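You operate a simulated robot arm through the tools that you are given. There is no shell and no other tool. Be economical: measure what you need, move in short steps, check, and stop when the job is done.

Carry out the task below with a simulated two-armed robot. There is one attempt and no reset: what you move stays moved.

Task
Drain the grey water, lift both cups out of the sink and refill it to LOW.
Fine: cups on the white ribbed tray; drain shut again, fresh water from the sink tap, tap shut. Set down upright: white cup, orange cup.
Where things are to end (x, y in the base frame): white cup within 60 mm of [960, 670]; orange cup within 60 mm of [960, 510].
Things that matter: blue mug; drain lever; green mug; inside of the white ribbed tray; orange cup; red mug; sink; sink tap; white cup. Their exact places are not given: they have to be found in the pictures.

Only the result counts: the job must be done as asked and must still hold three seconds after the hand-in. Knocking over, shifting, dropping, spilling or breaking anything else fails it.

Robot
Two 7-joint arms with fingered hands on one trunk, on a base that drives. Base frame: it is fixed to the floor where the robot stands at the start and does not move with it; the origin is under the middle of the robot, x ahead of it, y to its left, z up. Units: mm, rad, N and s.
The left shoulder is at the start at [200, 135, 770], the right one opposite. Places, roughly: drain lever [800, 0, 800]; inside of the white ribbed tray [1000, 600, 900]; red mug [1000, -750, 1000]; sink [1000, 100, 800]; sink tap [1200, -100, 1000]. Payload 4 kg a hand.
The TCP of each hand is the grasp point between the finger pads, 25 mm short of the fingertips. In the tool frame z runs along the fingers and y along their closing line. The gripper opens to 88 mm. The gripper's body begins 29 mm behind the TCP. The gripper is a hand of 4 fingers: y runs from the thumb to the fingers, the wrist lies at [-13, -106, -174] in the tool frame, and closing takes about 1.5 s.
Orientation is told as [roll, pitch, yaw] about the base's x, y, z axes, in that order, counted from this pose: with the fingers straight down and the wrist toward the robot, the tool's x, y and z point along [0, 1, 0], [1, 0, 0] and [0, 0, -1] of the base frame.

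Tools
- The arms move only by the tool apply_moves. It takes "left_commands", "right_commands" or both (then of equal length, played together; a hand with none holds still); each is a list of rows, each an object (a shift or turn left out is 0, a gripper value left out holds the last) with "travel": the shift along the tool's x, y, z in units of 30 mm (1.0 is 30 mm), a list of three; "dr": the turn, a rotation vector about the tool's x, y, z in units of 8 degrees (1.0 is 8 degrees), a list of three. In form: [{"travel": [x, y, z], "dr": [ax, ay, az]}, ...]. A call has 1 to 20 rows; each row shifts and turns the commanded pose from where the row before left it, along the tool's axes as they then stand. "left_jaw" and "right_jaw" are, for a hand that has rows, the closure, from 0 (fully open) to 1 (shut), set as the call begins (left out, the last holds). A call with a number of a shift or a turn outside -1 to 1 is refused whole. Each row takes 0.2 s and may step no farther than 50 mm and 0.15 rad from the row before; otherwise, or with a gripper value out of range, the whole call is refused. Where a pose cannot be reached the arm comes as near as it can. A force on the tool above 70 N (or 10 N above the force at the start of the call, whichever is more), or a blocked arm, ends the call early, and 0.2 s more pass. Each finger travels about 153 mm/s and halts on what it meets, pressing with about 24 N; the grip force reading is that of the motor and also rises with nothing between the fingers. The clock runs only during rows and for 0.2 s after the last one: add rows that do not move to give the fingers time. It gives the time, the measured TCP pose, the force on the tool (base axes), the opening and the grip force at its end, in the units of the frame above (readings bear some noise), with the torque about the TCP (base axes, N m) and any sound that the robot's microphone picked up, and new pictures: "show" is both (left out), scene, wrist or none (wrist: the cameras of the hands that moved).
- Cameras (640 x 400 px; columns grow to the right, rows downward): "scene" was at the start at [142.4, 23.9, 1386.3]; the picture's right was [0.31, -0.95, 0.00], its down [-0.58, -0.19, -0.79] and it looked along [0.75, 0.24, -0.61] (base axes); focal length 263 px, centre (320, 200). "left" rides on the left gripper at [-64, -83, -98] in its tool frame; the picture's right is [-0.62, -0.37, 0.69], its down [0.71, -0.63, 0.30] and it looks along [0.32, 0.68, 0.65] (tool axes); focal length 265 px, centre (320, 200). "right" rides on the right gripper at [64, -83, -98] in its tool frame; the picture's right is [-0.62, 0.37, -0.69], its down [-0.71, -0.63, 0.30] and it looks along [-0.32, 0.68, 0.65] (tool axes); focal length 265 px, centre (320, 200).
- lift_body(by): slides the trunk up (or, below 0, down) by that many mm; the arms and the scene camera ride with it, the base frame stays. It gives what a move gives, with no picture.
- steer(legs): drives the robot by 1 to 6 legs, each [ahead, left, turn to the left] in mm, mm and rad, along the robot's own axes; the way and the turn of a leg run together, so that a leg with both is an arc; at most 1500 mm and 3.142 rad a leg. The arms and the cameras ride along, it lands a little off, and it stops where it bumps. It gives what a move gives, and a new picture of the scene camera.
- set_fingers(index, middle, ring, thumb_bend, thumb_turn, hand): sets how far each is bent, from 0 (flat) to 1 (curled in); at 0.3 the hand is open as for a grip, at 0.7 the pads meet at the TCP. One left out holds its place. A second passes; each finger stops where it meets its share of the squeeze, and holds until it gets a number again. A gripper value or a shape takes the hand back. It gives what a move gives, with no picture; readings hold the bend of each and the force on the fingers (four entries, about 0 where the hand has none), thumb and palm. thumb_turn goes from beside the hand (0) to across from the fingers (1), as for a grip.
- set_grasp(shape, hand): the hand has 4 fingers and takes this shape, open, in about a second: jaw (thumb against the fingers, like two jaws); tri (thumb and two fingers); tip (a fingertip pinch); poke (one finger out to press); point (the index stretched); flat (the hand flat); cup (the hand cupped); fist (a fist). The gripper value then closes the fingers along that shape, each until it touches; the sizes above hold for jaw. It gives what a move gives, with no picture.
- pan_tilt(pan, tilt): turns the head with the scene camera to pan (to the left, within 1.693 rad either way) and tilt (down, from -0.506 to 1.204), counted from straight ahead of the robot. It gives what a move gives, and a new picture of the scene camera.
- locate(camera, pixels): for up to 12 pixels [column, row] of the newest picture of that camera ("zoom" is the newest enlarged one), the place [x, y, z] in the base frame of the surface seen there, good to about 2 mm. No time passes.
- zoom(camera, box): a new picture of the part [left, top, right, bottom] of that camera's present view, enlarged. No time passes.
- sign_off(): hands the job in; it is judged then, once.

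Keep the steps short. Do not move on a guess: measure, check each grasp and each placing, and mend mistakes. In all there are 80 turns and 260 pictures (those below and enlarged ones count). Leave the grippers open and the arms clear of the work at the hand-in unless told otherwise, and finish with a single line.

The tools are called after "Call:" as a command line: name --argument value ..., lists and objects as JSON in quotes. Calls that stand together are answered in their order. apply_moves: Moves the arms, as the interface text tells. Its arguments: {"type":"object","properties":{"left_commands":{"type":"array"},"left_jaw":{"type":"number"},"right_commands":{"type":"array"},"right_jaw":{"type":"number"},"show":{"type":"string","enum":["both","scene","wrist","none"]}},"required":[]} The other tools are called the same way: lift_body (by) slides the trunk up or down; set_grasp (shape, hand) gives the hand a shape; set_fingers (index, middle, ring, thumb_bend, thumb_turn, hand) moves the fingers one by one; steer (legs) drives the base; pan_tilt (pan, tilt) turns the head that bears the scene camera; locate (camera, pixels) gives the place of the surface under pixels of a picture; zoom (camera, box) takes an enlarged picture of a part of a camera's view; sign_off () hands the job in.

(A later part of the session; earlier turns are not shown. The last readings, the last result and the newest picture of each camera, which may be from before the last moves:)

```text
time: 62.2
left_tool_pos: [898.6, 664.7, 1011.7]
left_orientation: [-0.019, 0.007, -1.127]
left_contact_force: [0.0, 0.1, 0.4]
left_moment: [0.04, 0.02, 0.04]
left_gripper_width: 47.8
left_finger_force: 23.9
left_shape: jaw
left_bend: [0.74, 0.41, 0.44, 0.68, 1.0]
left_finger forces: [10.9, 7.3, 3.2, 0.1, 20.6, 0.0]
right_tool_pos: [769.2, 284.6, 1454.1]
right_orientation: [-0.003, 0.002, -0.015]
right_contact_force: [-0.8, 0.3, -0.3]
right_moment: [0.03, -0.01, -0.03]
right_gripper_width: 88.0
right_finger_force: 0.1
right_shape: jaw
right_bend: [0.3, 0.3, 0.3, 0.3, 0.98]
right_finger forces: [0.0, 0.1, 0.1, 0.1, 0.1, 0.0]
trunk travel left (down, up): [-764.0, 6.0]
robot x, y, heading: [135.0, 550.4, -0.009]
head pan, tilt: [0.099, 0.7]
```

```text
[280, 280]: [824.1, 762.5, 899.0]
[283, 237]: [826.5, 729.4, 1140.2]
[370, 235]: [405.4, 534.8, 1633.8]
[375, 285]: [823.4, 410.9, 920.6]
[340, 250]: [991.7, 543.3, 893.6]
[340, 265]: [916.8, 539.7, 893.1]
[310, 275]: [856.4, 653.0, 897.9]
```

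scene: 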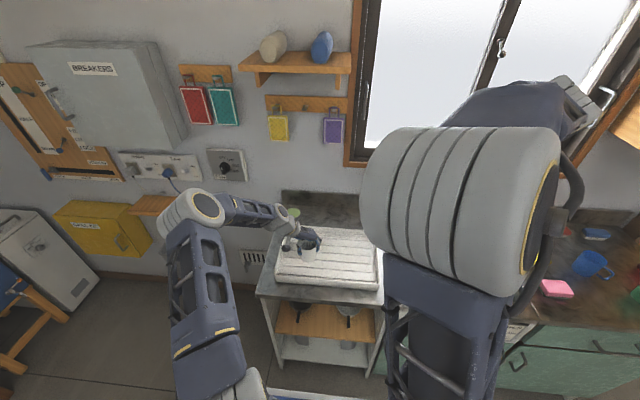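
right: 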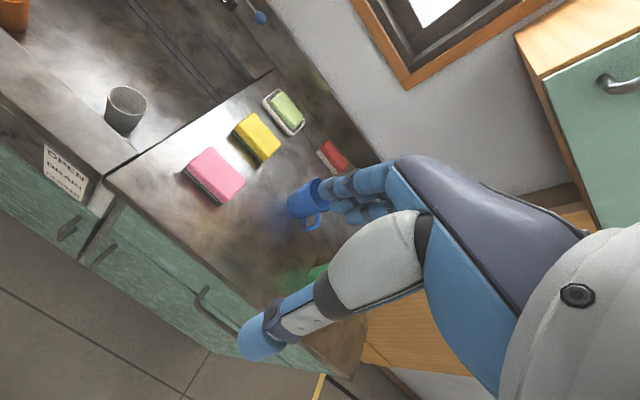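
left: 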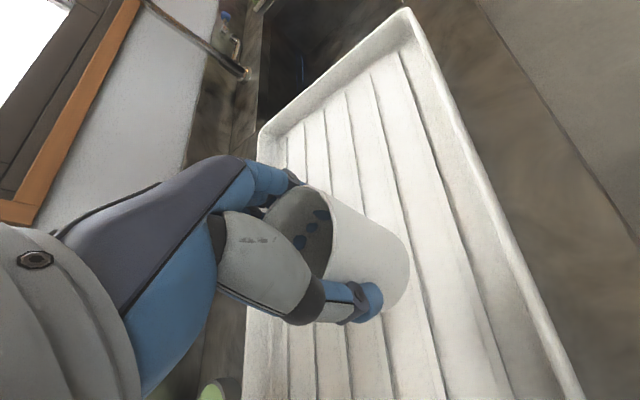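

Tray floor is at z 892.5 and the cup's bottom is 61 mm below the TCP. I'll move to (960, 670) and descend to TCP z 959.

Call:
apply_moves --left_commands '[{"travel": [0.645, 0.247, 0]}, {"travel": [0.645, 0.247, 0]}, {"travel": [0.645, 0.247, 0]}, {"travel": [0, 0, 0.6]}, {"travel": [0, 0, 0.6]}, {"travel": [0, 0, 0.5]}]' --show "wrist"

```text
time: 63.6
left_tool_pos: [959.5, 670.4, 958.7]
left_orientation: [-0.017, 0.007, -1.128]
left_contact_force: [0.6, 0.2, -0.4]
left_moment: [-0.03, -0.01, 0.03]
left_gripper_width: 47.7
left_finger_force: 24.6
left_shape: jaw
left_bend: [0.74, 0.42, 0.44, 0.68, 1.0]
left_finger forces: [10.9, 7.4, 3.2, 0.0, 20.4, 0.0]
right_tool_pos: [770.0, 284.1, 1453.9]
right_orientation: [-0.004, 0.005, -0.015]
right_contact_force: [0.3, -0.4, -0.8]
right_moment: [0.0, 0.01, -0.02]
right_gripper_width: 87.8
right_finger_force: 0.1
right_shape: jaw
right_bend: [0.3, 0.3, 0.3, 0.3, 0.98]
right_finger forces: [0.0, 0.1, 0.0, 0.0, 0.0, 0.0]
trunk travel left (down, up): [-764.0, 6.0]
robot x, y, heading: [130.4, 550.6, -0.001]
head pan, tilt: [0.099, 0.7]
```

left: 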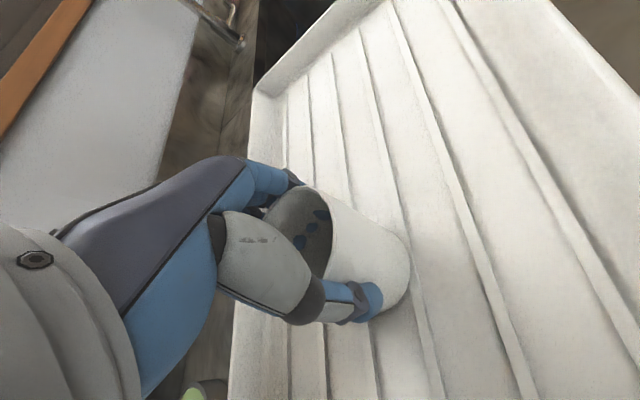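

No contact yet, so I'll go down in 1.5 mm steps.

Call:
apply_moves --left_commands '[{"travel": [0, 0, 0.05]}, {"travel": [0, 0, 0.05]}]' --show "none"

Call:
apply_moves --left_commands '[{"travel": [0, 0, 0.05]}, {}]' --show "wrist"

```text
time: 64.2
left_tool_pos: [959.9, 670.1, 956.2]
left_orientation: [-0.018, 0.004, -1.127]
left_contact_force: [-1.3, 1.3, 2.4]
left_moment: [-0.05, 0.01, 0.0]
left_gripper_width: 47.6
left_finger_force: 24.0
left_shape: jaw
left_bend: [0.74, 0.41, 0.44, 0.68, 1.0]
left_finger forces: [10.9, 7.4, 3.1, 0.1, 21.2, 0.0]
right_tool_pos: [768.7, 284.2, 1453.7]
right_orientation: [-0.003, 0.006, -0.015]
right_contact_force: [0.1, -0.7, 0.8]
right_moment: [0.01, -0.02, 0.0]
right_gripper_width: 87.9
right_finger_force: 0.2
right_shape: jaw
right_bend: [0.3, 0.3, 0.3, 0.3, 0.98]
right_finger forces: [0.0, 0.1, 0.1, 0.0, 0.0, 0.0]
trunk travel left (down, up): [-764.0, 6.0]
robot x, y, heading: [131.3, 554.4, -0.004]
head pan, tilt: [0.099, 0.7]
```

```text
time: 64.8
left_tool_pos: [960.8, 669.9, 956.1]
left_orientation: [-0.017, 0.005, -1.126]
left_contact_force: [-1.6, 1.0, 9.7]
left_moment: [-0.02, -0.06, -0.02]
left_gripper_width: 47.5
left_finger_force: 23.9
left_shape: jaw
left_bend: [0.74, 0.41, 0.44, 0.67, 1.0]
left_finger forces: [11.3, 7.6, 3.1, 0.1, 22.3, 0.0]
right_tool_pos: [770.2, 284.8, 1453.7]
right_orientation: [-0.002, 0.004, -0.015]
right_contact_force: [0.4, 0.5, -0.9]
right_moment: [0.02, 0.04, 0.05]
right_gripper_width: 88.1
right_finger_force: 0.0
right_shape: jaw
right_bend: [0.3, 0.3, 0.3, 0.3, 0.98]
right_finger forces: [0.0, 0.1, 0.1, 0.0, 0.0, 0.1]
trunk travel left (down, up): [-764.0, 6.0]
robot x, y, heading: [130.9, 554.0, -0.004]
head pan, tilt: [0.099, 0.7]
```

left: 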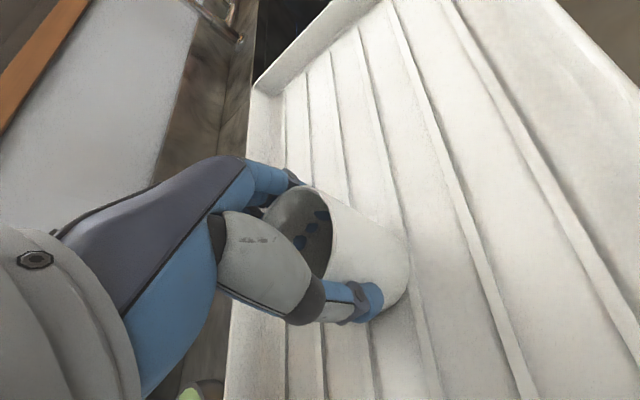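

Contact at 9.7 N means the cup stands on the ribs. I'll ease up 1 mm and open the hand.

Call:
apply_moves --left_commands '[{"travel": [0, 0, -0.04]}]' --show "none"

Call:
apply_moves --left_commands '[{}, {}, {}, {}, {}, {}]' --left_jaw 0 --show "wrist"

```text
time: 65.2
left_tool_pos: [958.1, 670.1, 954.6]
left_orientation: [-0.02, 0.005, -1.125]
left_contact_force: [1.1, -0.4, 6.7]
left_moment: [-0.13, -0.09, 0.0]
left_gripper_width: 47.4
left_finger_force: 24.0
left_shape: jaw
left_bend: [0.74, 0.41, 0.44, 0.68, 1.0]
left_finger forces: [11.3, 8.1, 3.4, 0.0, 21.9, 0.0]
right_tool_pos: [769.8, 283.7, 1454.1]
right_orientation: [-0.004, 0.005, -0.016]
right_contact_force: [-0.4, 0.5, -0.6]
right_moment: [0.02, -0.01, 0.02]
right_gripper_width: 87.9
right_finger_force: 0.0
right_shape: jaw
right_bend: [0.3, 0.3, 0.3, 0.3, 0.98]
right_finger forces: [0.0, 0.1, 0.1, 0.0, 0.0, 0.0]
trunk travel left (down, up): [-764.0, 6.0]
robot x, y, heading: [133.7, 558.3, -0.001]
head pan, tilt: [0.099, 0.7]
```

```text
time: 66.6
left_tool_pos: [959.6, 670.0, 954.9]
left_orientation: [-0.021, 0.005, -1.125]
left_contact_force: [-0.1, 0.4, 0.3]
left_moment: [0.0, 0.01, -0.02]
left_gripper_width: 87.5
left_finger_force: 0.0
left_shape: jaw
left_bend: [0.3, 0.3, 0.3, 0.3, 0.98]
left_finger forces: [0.0, 0.0, 0.0, 0.0, 0.0, 0.0]
right_tool_pos: [769.1, 284.3, 1453.3]
right_orientation: [-0.004, 0.005, -0.016]
right_contact_force: [-0.3, 0.4, 0.6]
right_moment: [0.0, 0.0, 0.03]
right_gripper_width: 87.7
right_finger_force: 0.1
right_shape: jaw
right_bend: [0.3, 0.3, 0.3, 0.3, 0.98]
right_finger forces: [0.0, 0.1, 0.0, 0.1, 0.0, 0.0]
trunk travel left (down, up): [-764.0, 6.0]
robot x, y, heading: [131.3, 553.4, -0.002]
head pan, tilt: [0.099, 0.7]
```

left: 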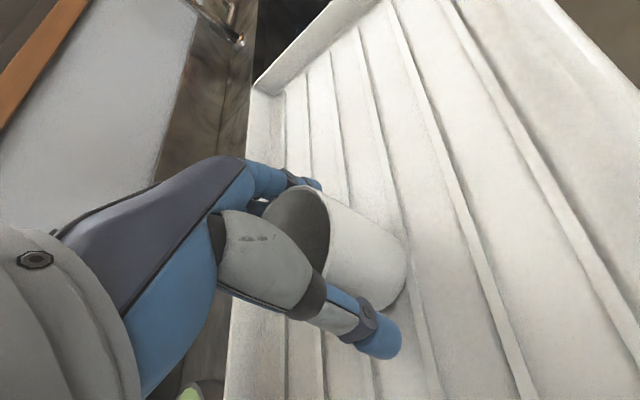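

It opened without disturbing the cup. I'll raise the hand straight up and check that the cup stands upright.

Call:
apply_moves --left_commands '[{"travel": [0, 0, -0.7]}, {"travel": [0, 0, -0.9]}, {"travel": [0, 0, -0.9]}, {"travel": [0, 0, -0.9]}, {"travel": [0, 0, -0.9]}, {"travel": [0, 0, -0.9]}, {"travel": [0, 0, -0.9]}]' --show "both"

Call:
zoom --camera "scene" --box '[250, 190, 400, 310]'

```text
time: 68.2
left_tool_pos: [963.7, 671.3, 1138.8]
left_orientation: [-0.019, 0.006, -1.127]
left_contact_force: [1.0, 0.1, -0.7]
left_moment: [-0.01, -0.04, 0.01]
left_gripper_width: 87.7
left_finger_force: 0.1
left_shape: jaw
left_bend: [0.3, 0.3, 0.3, 0.3, 0.98]
left_finger forces: [0.1, 0.0, 0.1, 0.0, 0.0, 0.0]
right_tool_pos: [769.2, 284.8, 1453.8]
right_orientation: [-0.003, 0.006, -0.015]
right_contact_force: [0.8, -0.3, 0.0]
right_moment: [-0.03, 0.01, -0.01]
right_gripper_width: 87.9
right_finger_force: 0.1
right_shape: jaw
right_bend: [0.3, 0.3, 0.3, 0.3, 0.98]
right_finger forces: [0.0, 0.0, 0.1, 0.0, 0.0, 0.0]
trunk travel left (down, up): [-764.0, 6.0]
robot x, y, heading: [131.4, 552.7, -0.006]
head pan, tilt: [0.099, 0.7]
```

scene: 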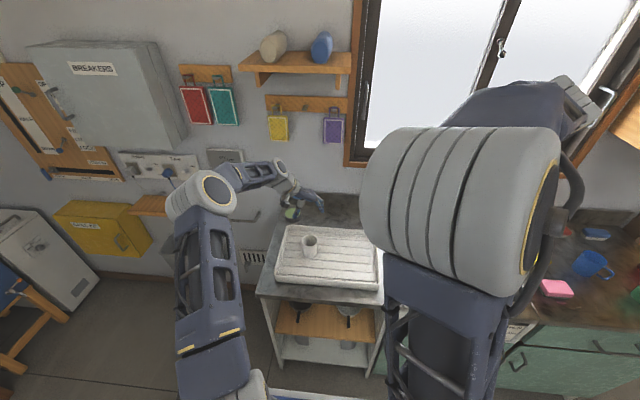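
left: 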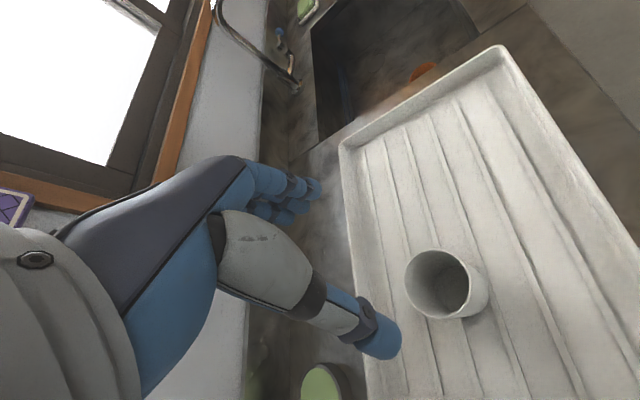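

```text
3.33 times, centred on (325, 250) of scene
```

zoom: 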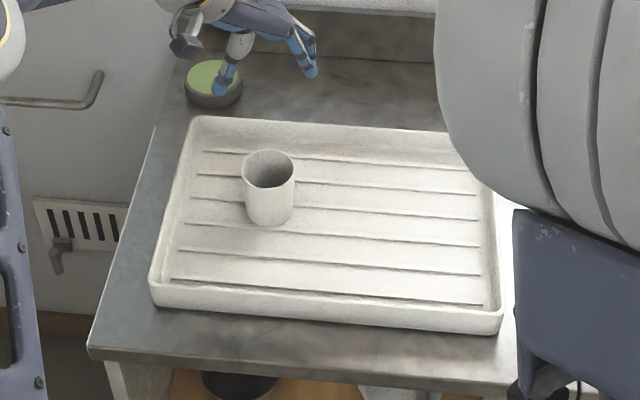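

The white cup stands upright on the tray. Next is the orange cup, which I'll take with the right hand (mirror image, wrist toward the basin's middle). I'll retract the left hand and drive right 240 mm.

Call:
locate --camera "left" --pixels '[[405, 285], [470, 290], [440, 250], [435, 317], [425, 70]]'

Call:
apply_moves --left_commands '[{"travel": [-0.9, -0.43, 0]}, {"travel": [-0.9, -0.43, 0]}, {"travel": [-0.9, -0.43, 0]}, {"travel": [-0.9, -0.43, 0]}, {"travel": [-0.9, -0.43, 0]}]' --show "none"

Call:
steer --legs '[[0, -240, 0]]'

Call:
apply_moves --right_commands '[{"travel": [0.344, 0.291, 0.987]}, {"travel": [0.344, 0.291, 0.987]}, {"travel": [0.344, 0.291, 0.987]}, {"travel": [0.344, 0.291, 0.987]}, {"travel": [0.344, 0.291, 0.987]}, {"travel": [0.344, 0.291, 0.987]}, {"travel": [0.344, 0.291, 0.987]}, {"travel": [0.344, 0.291, 0.987]}, {"travel": [0.344, 0.291, 0.987]}, {"travel": [0.344, 0.291, 0.987]}, {"travel": [0.344, 0.291, 0.987]}, {"travel": [0.344, 0.291, 0.987]}, {"travel": [0.344, 0.291, 0.987]}, {"travel": [0.344, 0.291, 0.987]}, {"travel": [0.344, 0.291, 0.987]}]' --show "both"

```text
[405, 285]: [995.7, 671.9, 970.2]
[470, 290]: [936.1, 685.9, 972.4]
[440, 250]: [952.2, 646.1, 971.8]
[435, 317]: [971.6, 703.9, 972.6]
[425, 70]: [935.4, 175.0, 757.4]
```

```text
time: 69.4
left_tool_pos: [814.0, 670.3, 1142.9]
left_orientation: [-0.017, 0.005, -1.127]
left_contact_force: [-0.2, 0.0, 0.0]
left_moment: [-0.02, 0.01, -0.01]
left_gripper_width: 88.0
left_finger_force: 0.0
left_shape: jaw
left_bend: [0.3, 0.3, 0.3, 0.3, 0.98]
left_finger forces: [0.1, 0.1, 0.0, 0.0, 0.1, 0.0]
right_tool_pos: [769.2, 283.6, 1453.2]
right_orientation: [-0.005, 0.004, -0.016]
right_contact_force: [0.1, 0.3, -1.2]
right_moment: [0.02, -0.01, 0.0]
right_gripper_width: 87.9
right_finger_force: 0.1
right_shape: jaw
right_bend: [0.3, 0.3, 0.3, 0.3, 0.98]
right_finger forces: [0.0, 0.1, 0.0, 0.0, 0.1, 0.0]
trunk travel left (down, up): [-764.0, 6.0]
robot x, y, heading: [133.0, 550.4, -0.002]
head pan, tilt: [0.099, 0.7]
```

```text
time: 71.2
left_tool_pos: [813.3, 428.9, 1141.4]
left_orientation: [-0.019, 0.004, -1.129]
left_contact_force: [-0.3, -0.9, -1.0]
left_moment: [0.0, 0.03, -0.02]
left_gripper_width: 87.6
left_finger_force: 0.0
left_shape: jaw
left_bend: [0.3, 0.3, 0.3, 0.3, 0.98]
left_finger forces: [0.0, 0.0, 0.0, 0.0, 0.0, 0.1]
right_tool_pos: [767.9, 41.3, 1453.2]
right_orientation: [-0.006, 0.007, -0.017]
right_contact_force: [0.2, 1.3, -0.7]
right_moment: [-0.01, -0.02, 0.0]
right_gripper_width: 88.0
right_finger_force: 0.1
right_shape: jaw
right_bend: [0.3, 0.3, 0.3, 0.3, 0.98]
right_finger forces: [0.0, 0.0, 0.0, 0.0, 0.1, 0.0]
trunk travel left (down, up): [-764.0, 6.0]
robot x, y, heading: [133.7, 312.6, -0.01]
head pan, tilt: [0.099, 0.7]
```

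scene: 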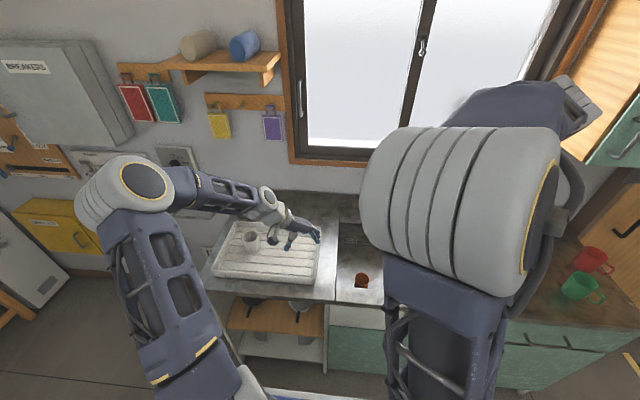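

```text
time: 74.4
left_tool_pos: [812.9, 428.9, 1142.3]
left_orientation: [-0.019, 0.004, -1.13]
left_contact_force: [0.9, -0.1, -0.1]
left_moment: [0.0, 0.01, 0.01]
left_gripper_width: 87.6
left_finger_force: 0.0
left_shape: jaw
left_bend: [0.3, 0.3, 0.3, 0.3, 0.98]
left_finger forces: [0.0, 0.0, 0.0, 0.0, 0.0, 0.0]
right_tool_pos: [899.4, 193.0, 1009.7]
right_orientation: [-0.004, 0.004, -0.021]
right_contact_force: [-0.2, 0.0, -0.2]
right_moment: [-0.01, -0.02, -0.03]
right_gripper_width: 87.9
right_finger_force: 0.1
right_shape: jaw
right_bend: [0.3, 0.3, 0.3, 0.3, 0.98]
right_finger forces: [0.1, 0.1, 0.0, 0.1, 0.0, 0.1]
trunk travel left (down, up): [-764.0, 6.0]
robot x, y, heading: [133.0, 311.5, -0.006]
head pan, tilt: [0.099, 0.7]
```

scene: 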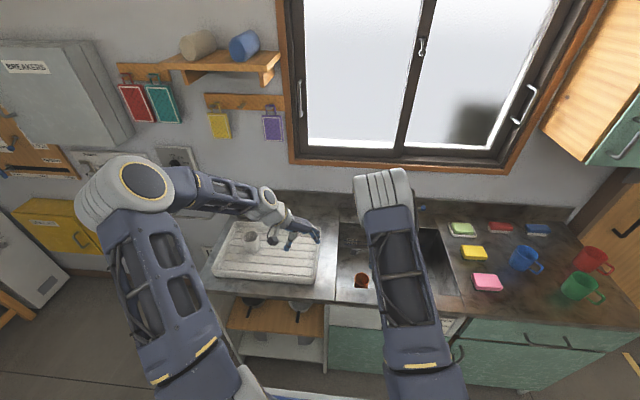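
right: 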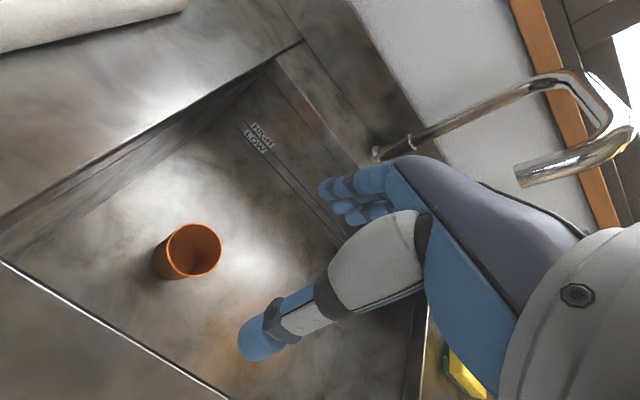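

The white cup's centre is about (964, 676), within tolerance. The right hand is at (899, 193, 1010). I'll turn it 64 degrees and measure the orange cup's rim.

Call:
locate --camera "right" --pixels '[[168, 250], [221, 250], [195, 224], [185, 275], [210, 270], [175, 232], [250, 90], [80, 175]]'

Call:
apply_moves --right_commands '[{"dr": [0, 0, -1]}, {"dr": [0, 0, -1]}, {"dr": [0, 0, -1]}, {"dr": [0, 0, -1]}, {"dr": [0, 0, -1]}, {"dr": [0, 0, -1]}, {"dr": [0, 0, -1]}, {"dr": [0, 0, -1]}]' --show "both"

```text
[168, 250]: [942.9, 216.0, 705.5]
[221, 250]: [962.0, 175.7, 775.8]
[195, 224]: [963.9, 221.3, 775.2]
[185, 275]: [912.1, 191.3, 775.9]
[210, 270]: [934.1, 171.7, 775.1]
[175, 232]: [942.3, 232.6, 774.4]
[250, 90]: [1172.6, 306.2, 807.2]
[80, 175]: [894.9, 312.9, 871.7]
```

```text
time: 76.2
left_tool_pos: [813.2, 428.2, 1142.6]
left_orientation: [-0.019, 0.006, -1.13]
left_contact_force: [0.2, -0.2, -0.5]
left_moment: [0.0, 0.0, -0.01]
left_gripper_width: 87.5
left_finger_force: 0.1
left_shape: jaw
left_bend: [0.3, 0.3, 0.3, 0.3, 0.98]
left_finger forces: [0.0, 0.1, 0.1, 0.0, 0.0, 0.0]
right_tool_pos: [900.4, 193.0, 1008.1]
right_orientation: [0.005, 0.006, 1.1]
right_contact_force: [0.5, -0.5, 0.3]
right_moment: [0.0, -0.03, 0.02]
right_gripper_width: 88.1
right_finger_force: 0.0
right_shape: jaw
right_bend: [0.3, 0.3, 0.3, 0.3, 0.98]
right_finger forces: [0.0, 0.0, 0.0, 0.0, 0.0, 0.1]
trunk travel left (down, up): [-764.0, 6.0]
robot x, y, heading: [131.0, 313.1, -0.002]
head pan, tilt: [0.099, 0.7]
```

scene: 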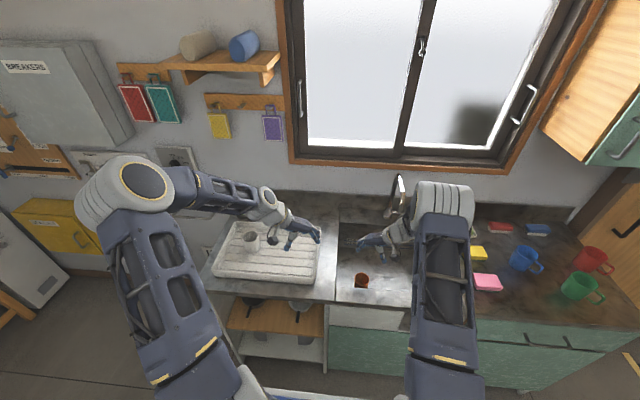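
right: 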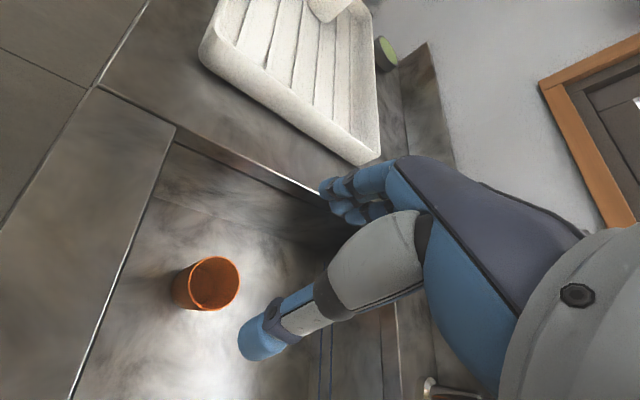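

Orange cup centre is (943, 202), left wall at y 313. I'll lower the trunk by 63 mm, which was the reach that worked before, then centre and descend to z 822 for a check.

Call:
lift_body --by -63

Call:
apply_moves --right_commands '[{"travel": [-0.57, 0.46, 0]}, {"travel": [-0.57, 0.46, 0]}, {"travel": [0, 0, 0.9]}, {"travel": [0, 0, 0.9]}, {"travel": [0, 0, 0.9]}, {"travel": [0, 0, 0.9]}, {"travel": [0, 0, 0.4]}]' --show "both"

```text
time: 77.2
left_tool_pos: [813.1, 429.1, 1080.4]
left_orientation: [-0.019, 0.005, -1.129]
left_contact_force: [0.7, -0.8, -1.0]
left_moment: [-0.03, -0.01, 0.0]
left_gripper_width: 87.5
left_finger_force: 0.0
left_shape: jaw
left_bend: [0.3, 0.3, 0.3, 0.3, 0.98]
left_finger forces: [0.0, 0.0, 0.0, 0.1, 0.0, 0.1]
right_tool_pos: [899.9, 193.8, 945.9]
right_orientation: [0.001, 0.005, 1.101]
right_contact_force: [-0.8, -0.2, 0.0]
right_moment: [0.01, -0.02, 0.0]
right_gripper_width: 88.0
right_finger_force: 0.0
right_shape: jaw
right_bend: [0.3, 0.3, 0.3, 0.3, 0.98]
right_finger forces: [0.0, 0.0, 0.0, 0.0, 0.0, 0.0]
trunk travel left (down, up): [-701.0, 69.0]
robot x, y, heading: [134.2, 313.7, -0.001]
head pan, tilt: [0.099, 0.7]
```

```text
time: 78.8
left_tool_pos: [813.3, 429.8, 1079.8]
left_orientation: [-0.02, 0.004, -1.13]
left_contact_force: [-0.5, -0.5, 0.4]
left_moment: [-0.02, 0.02, -0.03]
left_gripper_width: 87.7
left_finger_force: 0.1
left_shape: jaw
left_bend: [0.3, 0.3, 0.3, 0.3, 0.98]
left_finger forces: [0.0, 0.0, 0.0, 0.0, 0.0, 0.1]
right_tool_pos: [941.4, 200.6, 825.1]
right_orientation: [0.001, 0.002, 1.1]
right_contact_force: [0.0, -0.5, -0.2]
right_moment: [-0.02, -0.01, -0.02]
right_gripper_width: 87.8
right_finger_force: 0.1
right_shape: jaw
right_bend: [0.3, 0.3, 0.3, 0.3, 0.98]
right_finger forces: [0.0, 0.0, 0.1, 0.1, 0.0, 0.1]
trunk travel left (down, up): [-701.0, 69.0]
robot x, y, heading: [132.2, 311.0, -0.001]
head pan, tilt: [0.099, 0.7]
```

scene: 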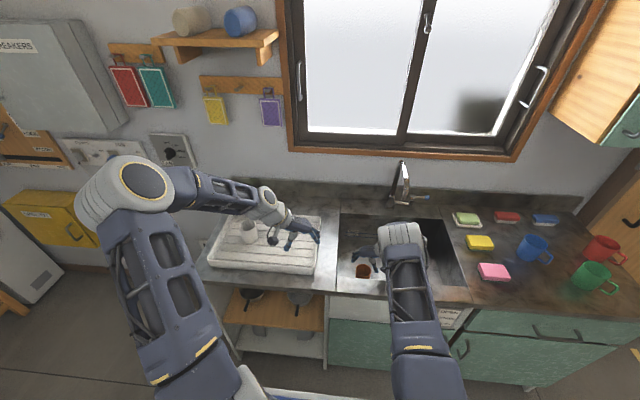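
right: 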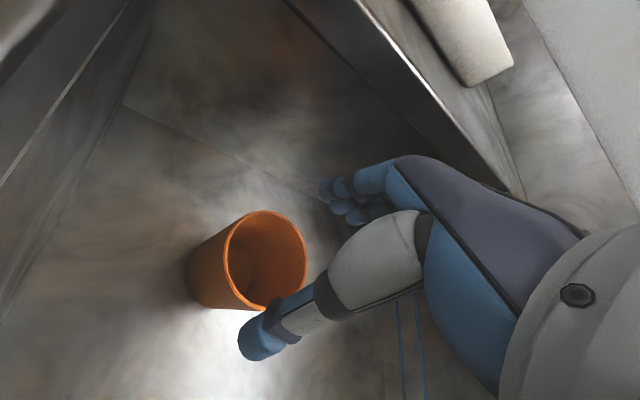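

The hand is centred at (941, 201, 825). I'll go down 63 mm, then close.

Call:
apply_moves --right_commands '[{"travel": [-0.03, 0.06, 0.7]}, {"travel": [0, 0, 0.7]}, {"travel": [0, 0, 0.7]}]' --show "wrist"

Call:
apply_moves --right_commands '[{}, {}, {}, {}, {}, {}, {}, {}]' --right_jaw 1 --show "wrist"

```text
time: 79.6
left_tool_pos: [815.4, 429.9, 1080.3]
left_orientation: [-0.019, 0.006, -1.13]
left_contact_force: [0.1, -0.1, -0.1]
left_moment: [0.01, 0.01, 0.02]
left_gripper_width: 87.4
left_finger_force: 0.0
left_shape: jaw
left_bend: [0.3, 0.3, 0.3, 0.3, 0.98]
left_finger forces: [0.1, 0.1, 0.0, 0.1, 0.1, 0.0]
right_tool_pos: [951.4, 202.4, 769.9]
right_orientation: [-0.012, -0.001, 1.099]
right_contact_force: [51.3, -3.2, 23.2]
right_moment: [-0.83, 8.5, 3.17]
right_gripper_width: 87.8
right_finger_force: 0.0
right_shape: jaw
right_bend: [0.3, 0.3, 0.3, 0.3, 0.98]
right_finger forces: [0.1, 0.1, 0.1, 0.1, 0.2, 0.1]
trunk travel left (down, up): [-701.0, 69.0]
robot x, y, heading: [134.0, 313.2, -0.002]
head pan, tilt: [0.099, 0.7]
```

right: 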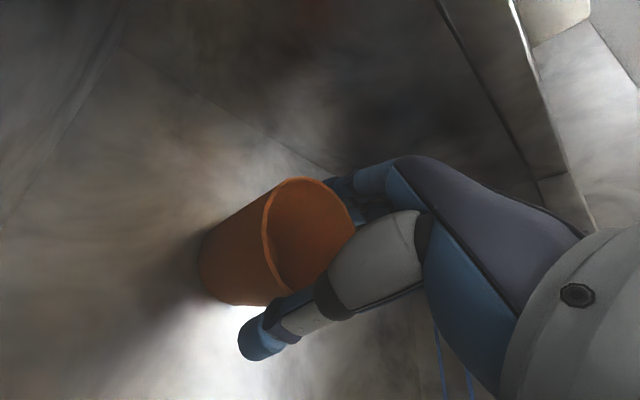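

```text
time: 80.9
left_tool_pos: [813.1, 430.5, 1079.9]
left_orientation: [-0.018, 0.005, -1.13]
left_contact_force: [0.4, -0.1, 0.6]
left_moment: [0.02, -0.02, -0.01]
left_gripper_width: 87.5
left_finger_force: 0.0
left_shape: jaw
left_bend: [0.3, 0.3, 0.3, 0.3, 0.98]
left_finger forces: [0.0, 0.0, 0.0, 0.1, 0.0, 0.0]
right_tool_pos: [953.1, 204.0, 770.3]
right_orientation: [-0.014, -0.004, 1.102]
right_contact_force: [6.1, 0.4, 0.2]
right_moment: [0.02, 0.63, 0.38]
right_gripper_width: 4.5
right_finger_force: 24.0
right_shape: jaw
right_bend: [0.73, 0.7, 0.7, 0.82, 1.0]
right_finger forces: [0.0, 0.0, 0.1, 0.0, 0.1, 0.0]
trunk travel left (down, up): [-701.0, 69.0]
robot x, y, heading: [133.8, 313.0, -0.001]
head pan, tilt: [0.099, 0.7]
stopped in row 6 (right hand): the force on the tool passed its limit (the readings are from after the stop); the commanded pose is now the measured one
```

right: 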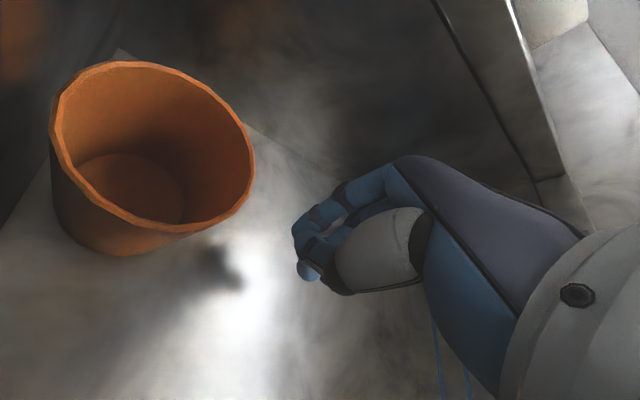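

The forearm touched the rim and the cup slipped out of the closing fingers. I'll look at where the cup is now.

Call:
zoom --camera "right" --box '[0, 0, 320, 300]'

Call:
apply_moves --right_commands '[{}, {}]' --show "both"

```text
1.33 times, centred on (160, 150) of right
```

zoom: 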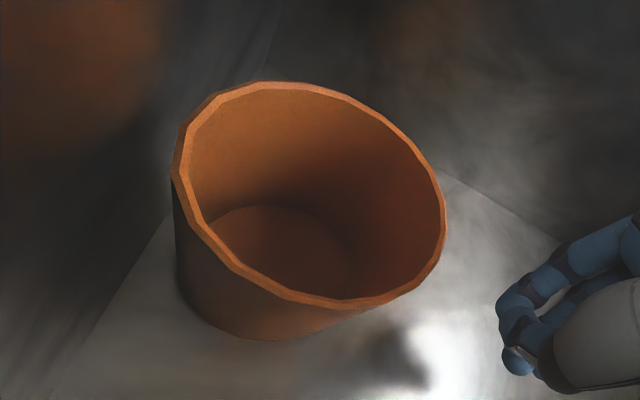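

```text
time: 81.5
left_tool_pos: [814.0, 429.3, 1080.1]
left_orientation: [-0.018, 0.005, -1.129]
left_contact_force: [0.3, 0.8, -0.7]
left_moment: [-0.02, 0.04, 0.01]
left_gripper_width: 87.7
left_finger_force: 0.0
left_shape: jaw
left_bend: [0.3, 0.3, 0.3, 0.3, 0.98]
left_finger forces: [0.0, 0.1, 0.0, 0.0, 0.1, 0.1]
right_tool_pos: [951.6, 203.3, 770.7]
right_orientation: [-0.012, -0.006, 1.102]
right_contact_force: [14.1, -0.7, -2.8]
right_moment: [0.12, 1.28, 0.79]
right_gripper_width: 4.3
right_finger_force: 24.0
right_shape: jaw
right_bend: [0.73, 0.7, 0.7, 0.82, 1.0]
right_finger forces: [0.0, 0.0, 0.0, 0.0, 0.1, 0.1]
trunk travel left (down, up): [-701.0, 69.0]
robot x, y, heading: [131.1, 312.4, -0.007]
head pan, tilt: [0.099, 0.7]
```

scene: 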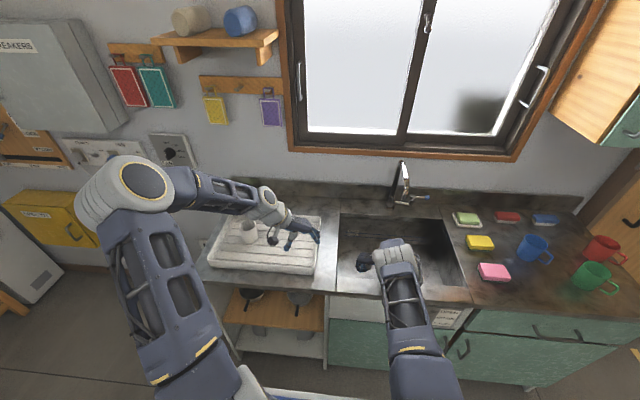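
right: 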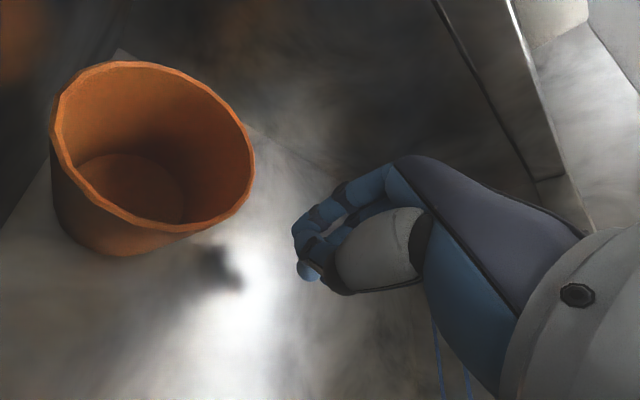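

The cup came to rest upright, slid to a new place. I'll measure it.

Call:
locate --camera "right" --pixels '[[55, 140], [245, 150], [135, 66], [130, 218], [220, 210], [75, 85], [130, 190], [110, 245], [170, 245]]'

```text
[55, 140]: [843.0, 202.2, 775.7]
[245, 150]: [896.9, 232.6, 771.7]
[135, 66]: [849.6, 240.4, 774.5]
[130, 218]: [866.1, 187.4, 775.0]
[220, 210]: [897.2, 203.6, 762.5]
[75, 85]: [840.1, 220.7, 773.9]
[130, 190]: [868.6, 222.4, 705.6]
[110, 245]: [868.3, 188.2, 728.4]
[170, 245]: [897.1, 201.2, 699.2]
```

The cup now stands at about (869, 218), against the front wall and upright. I'll first raise the right hand clear and shape it to one extended finger, to draw the cup back to the middle from inside, low down.

Call:
apply_moves --right_commands '[{"travel": [0, 0, -0.5]}, {"travel": [0, 0, -0.9]}, {"travel": [0, 0, -0.9]}, {"travel": [0, 0, -0.9]}, {"travel": [0, 0, -0.9]}, {"travel": [0, 0, -0.9]}]' --show "none"

Call:
set_grasp --shape "poke" --hand "right"

Call:
apply_moves --right_commands '[{}]' --show "both"

Call:
zoom --camera "scene" --box '[330, 200, 450, 300]'

```text
time: 82.9
left_tool_pos: [813.6, 430.4, 1078.7]
left_orientation: [-0.019, 0.004, -1.129]
left_contact_force: [0.1, 0.7, -0.1]
left_moment: [0.03, -0.03, -0.02]
left_gripper_width: 87.5
left_finger_force: 0.0
left_shape: jaw
left_bend: [0.3, 0.3, 0.3, 0.3, 0.98]
left_finger forces: [0.1, 0.0, 0.1, 0.1, 0.0, 0.0]
right_tool_pos: [949.6, 204.3, 920.5]
right_orientation: [-0.013, -0.003, 1.102]
right_contact_force: [-0.9, -0.4, -0.7]
right_moment: [-0.01, -0.01, 0.02]
right_gripper_width: 4.7
right_finger_force: 24.5
right_shape: jaw
right_bend: [0.73, 0.7, 0.7, 0.82, 1.0]
right_finger forces: [0.0, 0.1, 0.0, 0.1, 0.0, 0.1]
trunk travel left (down, up): [-701.0, 69.0]
robot x, y, heading: [131.7, 314.8, -0.003]
head pan, tilt: [0.099, 0.7]
```

```text
time: 83.8
left_tool_pos: [813.7, 429.1, 1078.9]
left_orientation: [-0.02, 0.005, -1.129]
left_contact_force: [0.3, -0.1, 0.8]
left_moment: [-0.05, 0.0, -0.05]
left_gripper_width: 87.6
left_finger_force: 0.0
left_shape: jaw
left_bend: [0.3, 0.3, 0.3, 0.3, 0.98]
left_finger forces: [0.0, 0.0, 0.1, 0.0, 0.0, 0.0]
right_tool_pos: [949.7, 205.5, 921.0]
right_orientation: [-0.011, -0.002, 1.101]
right_contact_force: [0.2, 0.4, -0.9]
right_moment: [-0.04, 0.02, 0.0]
right_gripper_width: 0.1
right_finger_force: 0.1
right_shape: poke
right_bend: [0.7, 0.7, 0.99, 1.0, 1.0]
right_finger forces: [0.0, 0.1, 0.1, 0.1, 0.0, 0.1]
trunk travel left (down, up): [-701.0, 69.0]
robot x, y, heading: [128.9, 316.6, -0.007]
head pan, tilt: [0.099, 0.7]
```

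```text
time: 84.2
left_tool_pos: [814.5, 430.1, 1079.0]
left_orientation: [-0.019, 0.006, -1.13]
left_contact_force: [0.1, 1.0, -1.1]
left_moment: [0.0, -0.01, -0.01]
left_gripper_width: 87.7
left_finger_force: 0.0
left_shape: jaw
left_bend: [0.3, 0.3, 0.3, 0.3, 0.98]
left_finger forces: [0.0, 0.1, 0.0, 0.0, 0.1, 0.0]
right_tool_pos: [948.7, 204.3, 921.4]
right_orientation: [-0.012, -0.003, 1.101]
right_contact_force: [0.3, 0.3, 0.4]
right_moment: [0.05, 0.01, 0.02]
right_gripper_width: 0.0
right_finger_force: 0.1
right_shape: poke
right_bend: [0.7, 0.7, 0.99, 1.0, 1.0]
right_finger forces: [0.1, 0.0, 0.0, 0.1, 0.0, 0.0]
trunk travel left (down, up): [-701.0, 69.0]
robot x, y, heading: [133.0, 313.0, -0.008]
head pan, tilt: [0.099, 0.7]
```

scene: 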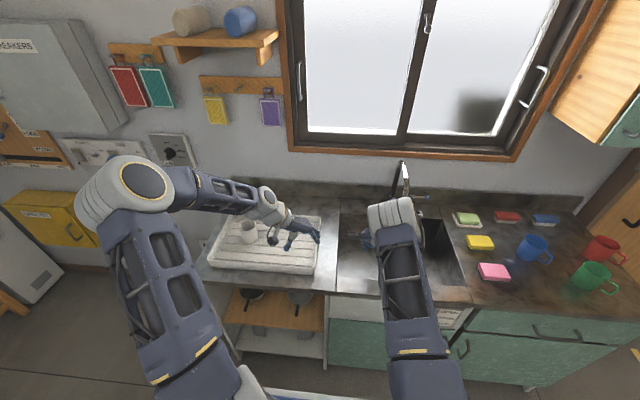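
right: 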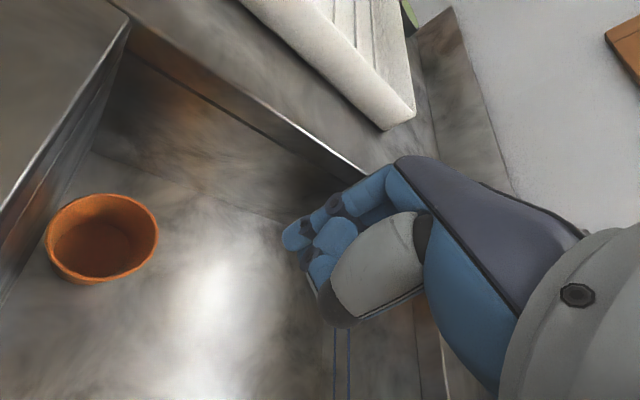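

```text
4.00 times, centred on (390, 250) of scene
```

zoom: 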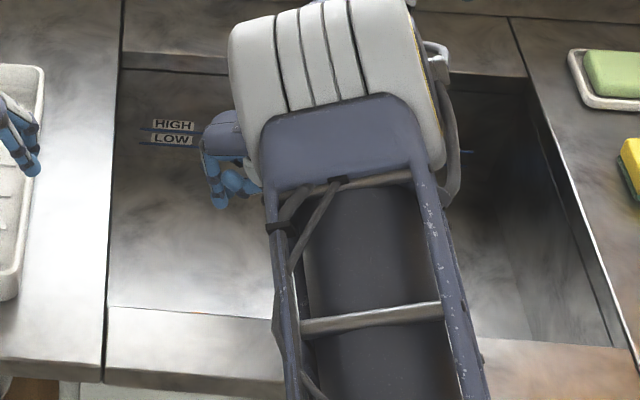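

The old closure kept two fingers curled. I'll set the fingers individually: index straight (0.3), the others and the thumb curled in, and look.

Call:
set_fingers --hand "right" --index 0.3 --middle 1 --ring 1 --thumb_bend 0.9

Call:
zoom --camera "right" --box '[0, 0, 640, 400]'

```text
time: 85.2
left_tool_pos: [813.7, 430.1, 1079.2]
left_orientation: [-0.019, 0.006, -1.129]
left_contact_force: [-1.2, -0.8, 0.7]
left_moment: [-0.01, -0.02, -0.02]
left_gripper_width: 87.6
left_finger_force: 0.0
left_shape: jaw
left_bend: [0.3, 0.3, 0.3, 0.3, 0.98]
left_finger forces: [0.0, 0.1, 0.0, 0.0, 0.0, 0.0]
right_tool_pos: [949.1, 203.7, 921.7]
right_orientation: [-0.014, -0.005, 1.101]
right_contact_force: [-0.3, 0.3, 0.0]
right_moment: [0.0, -0.01, 0.01]
right_gripper_width: 17.7
right_finger_force: 0.1
right_shape: fingers
right_bend: [0.3, 1.0, 1.0, 0.9, 1.0]
right_finger forces: [0.1, 0.0, 0.0, 0.0, 0.0, 0.0]
trunk travel left (down, up): [-701.0, 69.0]
robot x, y, heading: [131.5, 315.3, -0.009]
head pan, tilt: [0.099, 0.7]
```

```text
1.00 times, centred on (320, 200) of right (not enlarged: the box is as wide or as high as the picture)
```

zoom: 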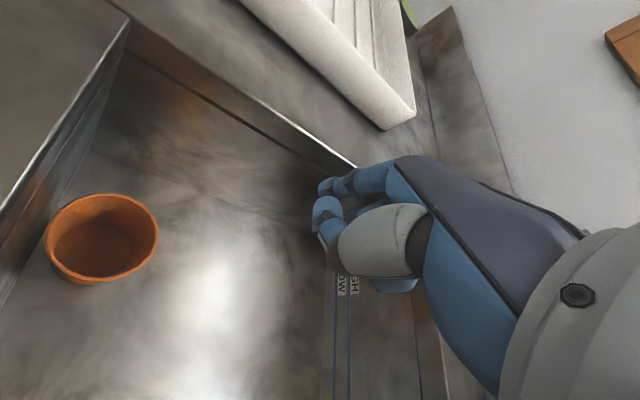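

The index tip shows at pixel (325, 187). I'll measure it along with the curled fingers and the cup rim.

Call:
locate --camera "right" --pixels '[[323, 187], [345, 185], [328, 212], [330, 240], [348, 262], [375, 180], [395, 285], [50, 240], [155, 240], [100, 196], [90, 280]]'

```text
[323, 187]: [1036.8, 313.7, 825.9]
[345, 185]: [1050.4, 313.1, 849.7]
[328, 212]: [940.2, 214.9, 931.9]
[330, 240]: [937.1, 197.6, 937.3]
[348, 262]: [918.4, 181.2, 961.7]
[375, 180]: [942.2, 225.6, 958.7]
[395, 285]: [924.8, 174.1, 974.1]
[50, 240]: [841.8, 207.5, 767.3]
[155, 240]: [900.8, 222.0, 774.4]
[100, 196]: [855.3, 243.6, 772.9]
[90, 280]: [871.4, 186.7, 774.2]
```

The index barely protrudes, so dragging from inside could tip the cup. Analysing the earlier force and moment, the contact at about (830, 150, 880) was the wrist camera on the rim. A better grasp is the left hand turned the other way (yaw +60), thumb inside the cup and fingers outside, with the camera over the basin. I'll retract the right hand first and drive right.

Call:
apply_moves --right_commands '[{"travel": [0, 0, -0.9]}, {"travel": [0.37, -0.9, -0.9]}, {"travel": [0.37, -0.9, -0.9]}, {"travel": [0.37, -0.9, -0.9]}, {"travel": [0.37, -0.9, -0.9]}, {"travel": [0.37, -0.9, -0.9]}, {"travel": [0.37, -0.9, -0.9]}, {"travel": [0.37, -0.9, -0.9]}, {"travel": [0.37, -0.9, -0.9]}]' --show "none"

Call:
steer --legs '[[0, -268, 0]]'

Call:
apply_moves --left_commands '[{"dr": [0, 0, -1]}, {"dr": [0, 0, -1]}, {"dr": [0, 0, -1]}, {"dr": [0, 0, -1]}, {"dr": [0, 0, -1]}, {"dr": [0, 0, -1]}, {"dr": [0, 0, -1]}, {"dr": [0, 0, -1]}, {"dr": [0, 0, -1]}, {"dr": [0, 0, -1]}, {"dr": [0, 0, -1]}, {"dr": [0, 0, -1]}, {"dr": [0, 0, -1]}, {"dr": [0, 0, -1]}, {"dr": [0, 0, -1]}, {"dr": [0, 0, -0.6]}]' --show "both"

```text
time: 87.2
left_tool_pos: [813.4, 429.2, 1080.3]
left_orientation: [-0.019, 0.005, -1.13]
left_contact_force: [0.6, 0.5, -0.7]
left_moment: [0.0, 0.02, -0.01]
left_gripper_width: 87.5
left_finger_force: 0.0
left_shape: jaw
left_bend: [0.3, 0.3, 0.3, 0.3, 0.98]
left_finger forces: [0.0, 0.0, 0.0, 0.1, 0.1, 0.0]
right_tool_pos: [768.0, 52.9, 1160.1]
right_orientation: [-0.014, -0.003, 1.103]
right_contact_force: [-0.2, 0.0, -1.3]
right_moment: [0.02, 0.0, 0.01]
right_gripper_width: 17.8
right_finger_force: 0.1
right_shape: fingers
right_bend: [0.3, 1.0, 1.0, 0.9, 1.0]
right_finger forces: [0.0, 0.1, 0.0, 0.0, 0.1, 0.1]
trunk travel left (down, up): [-701.0, 69.0]
robot x, y, heading: [134.8, 313.4, 0.0]
head pan, tilt: [0.099, 0.7]
```

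```text
time: 89.1
left_tool_pos: [811.4, 158.4, 1079.1]
left_orientation: [-0.02, 0.006, -1.13]
left_contact_force: [0.3, 0.7, -0.2]
left_moment: [-0.03, 0.01, -0.03]
left_gripper_width: 87.7
left_finger_force: 0.0
left_shape: jaw
left_bend: [0.3, 0.3, 0.3, 0.3, 0.98]
left_finger forces: [0.0, 0.0, 0.0, 0.1, 0.0, 0.0]
right_tool_pos: [767.9, -219.0, 1161.0]
right_orientation: [-0.012, -0.005, 1.101]
right_contact_force: [0.2, 0.0, -0.8]
right_moment: [0.0, 0.01, -0.02]
right_gripper_width: 17.7
right_finger_force: 0.1
right_shape: fingers
right_bend: [0.3, 1.0, 1.0, 0.9, 1.0]
right_finger forces: [0.0, 0.0, 0.1, 0.0, 0.1, 0.1]
trunk travel left (down, up): [-701.0, 69.0]
robot x, y, heading: [128.8, 46.9, -0.008]
head pan, tilt: [0.099, 0.7]
```

scene: 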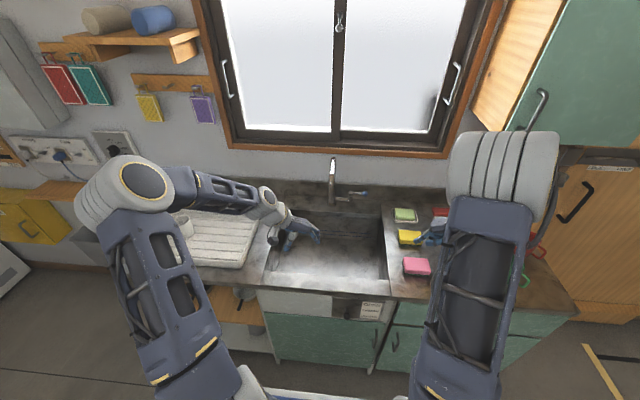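

```text
time: 92.2
left_tool_pos: [827.9, 205.3, 1137.9]
left_orientation: [-0.193, 0.086, 0.982]
left_contact_force: [0.1, 0.0, -0.1]
left_moment: [0.01, 0.0, -0.04]
left_gripper_width: 87.9
left_finger_force: 0.2
left_shape: jaw
left_bend: [0.3, 0.3, 0.3, 0.3, 0.98]
left_finger forces: [0.0, 0.0, 0.0, 0.0, 0.0, 0.0]
right_tool_pos: [764.6, -229.9, 1158.5]
right_orientation: [-0.006, -0.001, 1.074]
right_contact_force: [-0.1, 0.0, -0.2]
right_moment: [-0.02, 0.02, 0.03]
right_gripper_width: 17.7
right_finger_force: 0.1
right_shape: fingers
right_bend: [0.3, 1.0, 1.0, 0.9, 1.0]
right_finger forces: [0.0, 0.0, 0.0, 0.0, 0.1, 0.0]
trunk travel left (down, up): [-701.0, 69.0]
robot x, y, heading: [133.1, 42.6, -0.003]
head pan, tilt: [0.099, 0.7]
stopped in row 15 (left hand): the arm was blocked; the commanded pose is now the measured one
```

scene: 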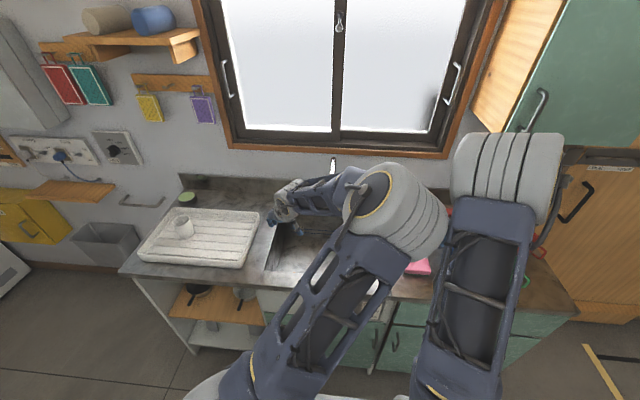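
left: 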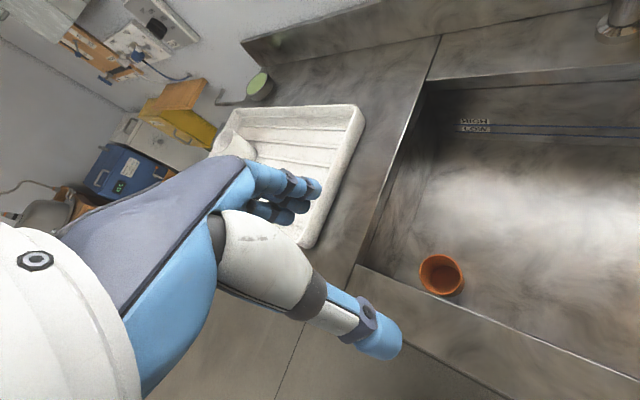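

The left elbow swung over and touched the right arm. I'll move the right hand away to the right, then straighten the left hand to yaw +60.

Call:
apply_moves --right_commands '[{"travel": [-0.45, -0.8, -0.6]}, {"travel": [-0.45, -0.8, -0.6]}, {"travel": [-0.45, -0.8, -0.6]}, {"travel": [-0.45, -0.8, -0.6]}, {"travel": [-0.45, -0.8, -0.6]}, {"travel": [-0.45, -0.8, -0.6]}]' --show "none"

Call:
apply_moves --left_commands '[{"dr": [-0.31, 0.69, -0.23]}, {"dr": [-0.31, 0.69, -0.23]}, {}]' --show "both"

```text
time: 93.6
left_tool_pos: [827.3, 205.9, 1137.8]
left_orientation: [-0.193, 0.086, 0.982]
left_contact_force: [-0.2, 0.7, -0.2]
left_moment: [-0.02, 0.01, -0.01]
left_gripper_width: 87.7
left_finger_force: 0.0
left_shape: jaw
left_bend: [0.3, 0.3, 0.3, 0.3, 0.98]
left_finger forces: [0.0, 0.1, 0.0, 0.1, 0.0, 0.0]
right_tool_pos: [766.4, -392.6, 1266.2]
right_orientation: [-0.005, -0.001, 1.077]
right_contact_force: [0.2, 0.1, 0.1]
right_moment: [-0.03, 0.0, 0.03]
right_gripper_width: 17.7
right_finger_force: 0.0
right_shape: fingers
right_bend: [0.3, 1.0, 1.0, 0.9, 1.0]
right_finger forces: [0.1, 0.0, 0.0, 0.0, 0.1, 0.0]
trunk travel left (down, up): [-701.0, 69.0]
robot x, y, heading: [129.5, 46.6, 0.002]
head pan, tilt: [0.099, 0.7]
```

```text
time: 94.4
left_tool_pos: [828.0, 206.2, 1137.3]
left_orientation: [0.003, 0.005, 1.054]
left_contact_force: [0.8, -0.7, -0.3]
left_moment: [0.01, 0.0, 0.01]
left_gripper_width: 87.9
left_finger_force: 0.0
left_shape: jaw
left_bend: [0.3, 0.3, 0.3, 0.3, 0.98]
left_finger forces: [0.1, 0.0, 0.0, 0.0, 0.0, 0.0]
right_tool_pos: [766.5, -394.6, 1265.6]
right_orientation: [-0.006, 0.001, 1.078]
right_contact_force: [-0.4, -0.4, 0.2]
right_moment: [0.01, 0.01, 0.0]
right_gripper_width: 17.5
right_finger_force: 0.0
right_shape: fingers
right_bend: [0.3, 1.0, 1.0, 0.9, 1.0]
right_finger forces: [0.0, 0.0, 0.0, 0.0, 0.1, 0.1]
trunk travel left (down, up): [-701.0, 69.0]
robot x, y, heading: [133.0, 47.0, -0.002]
head pan, tilt: [0.099, 0.7]
```

scene: 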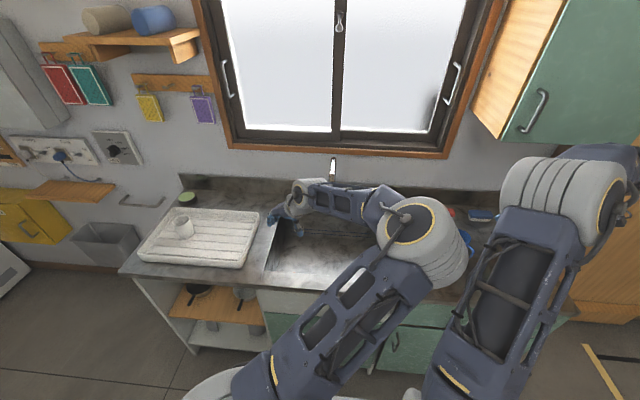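
left: 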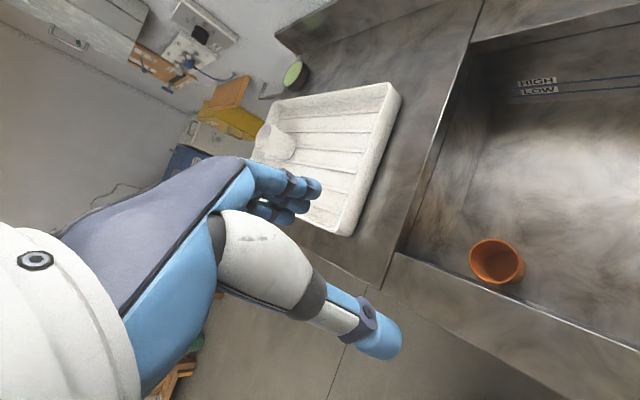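

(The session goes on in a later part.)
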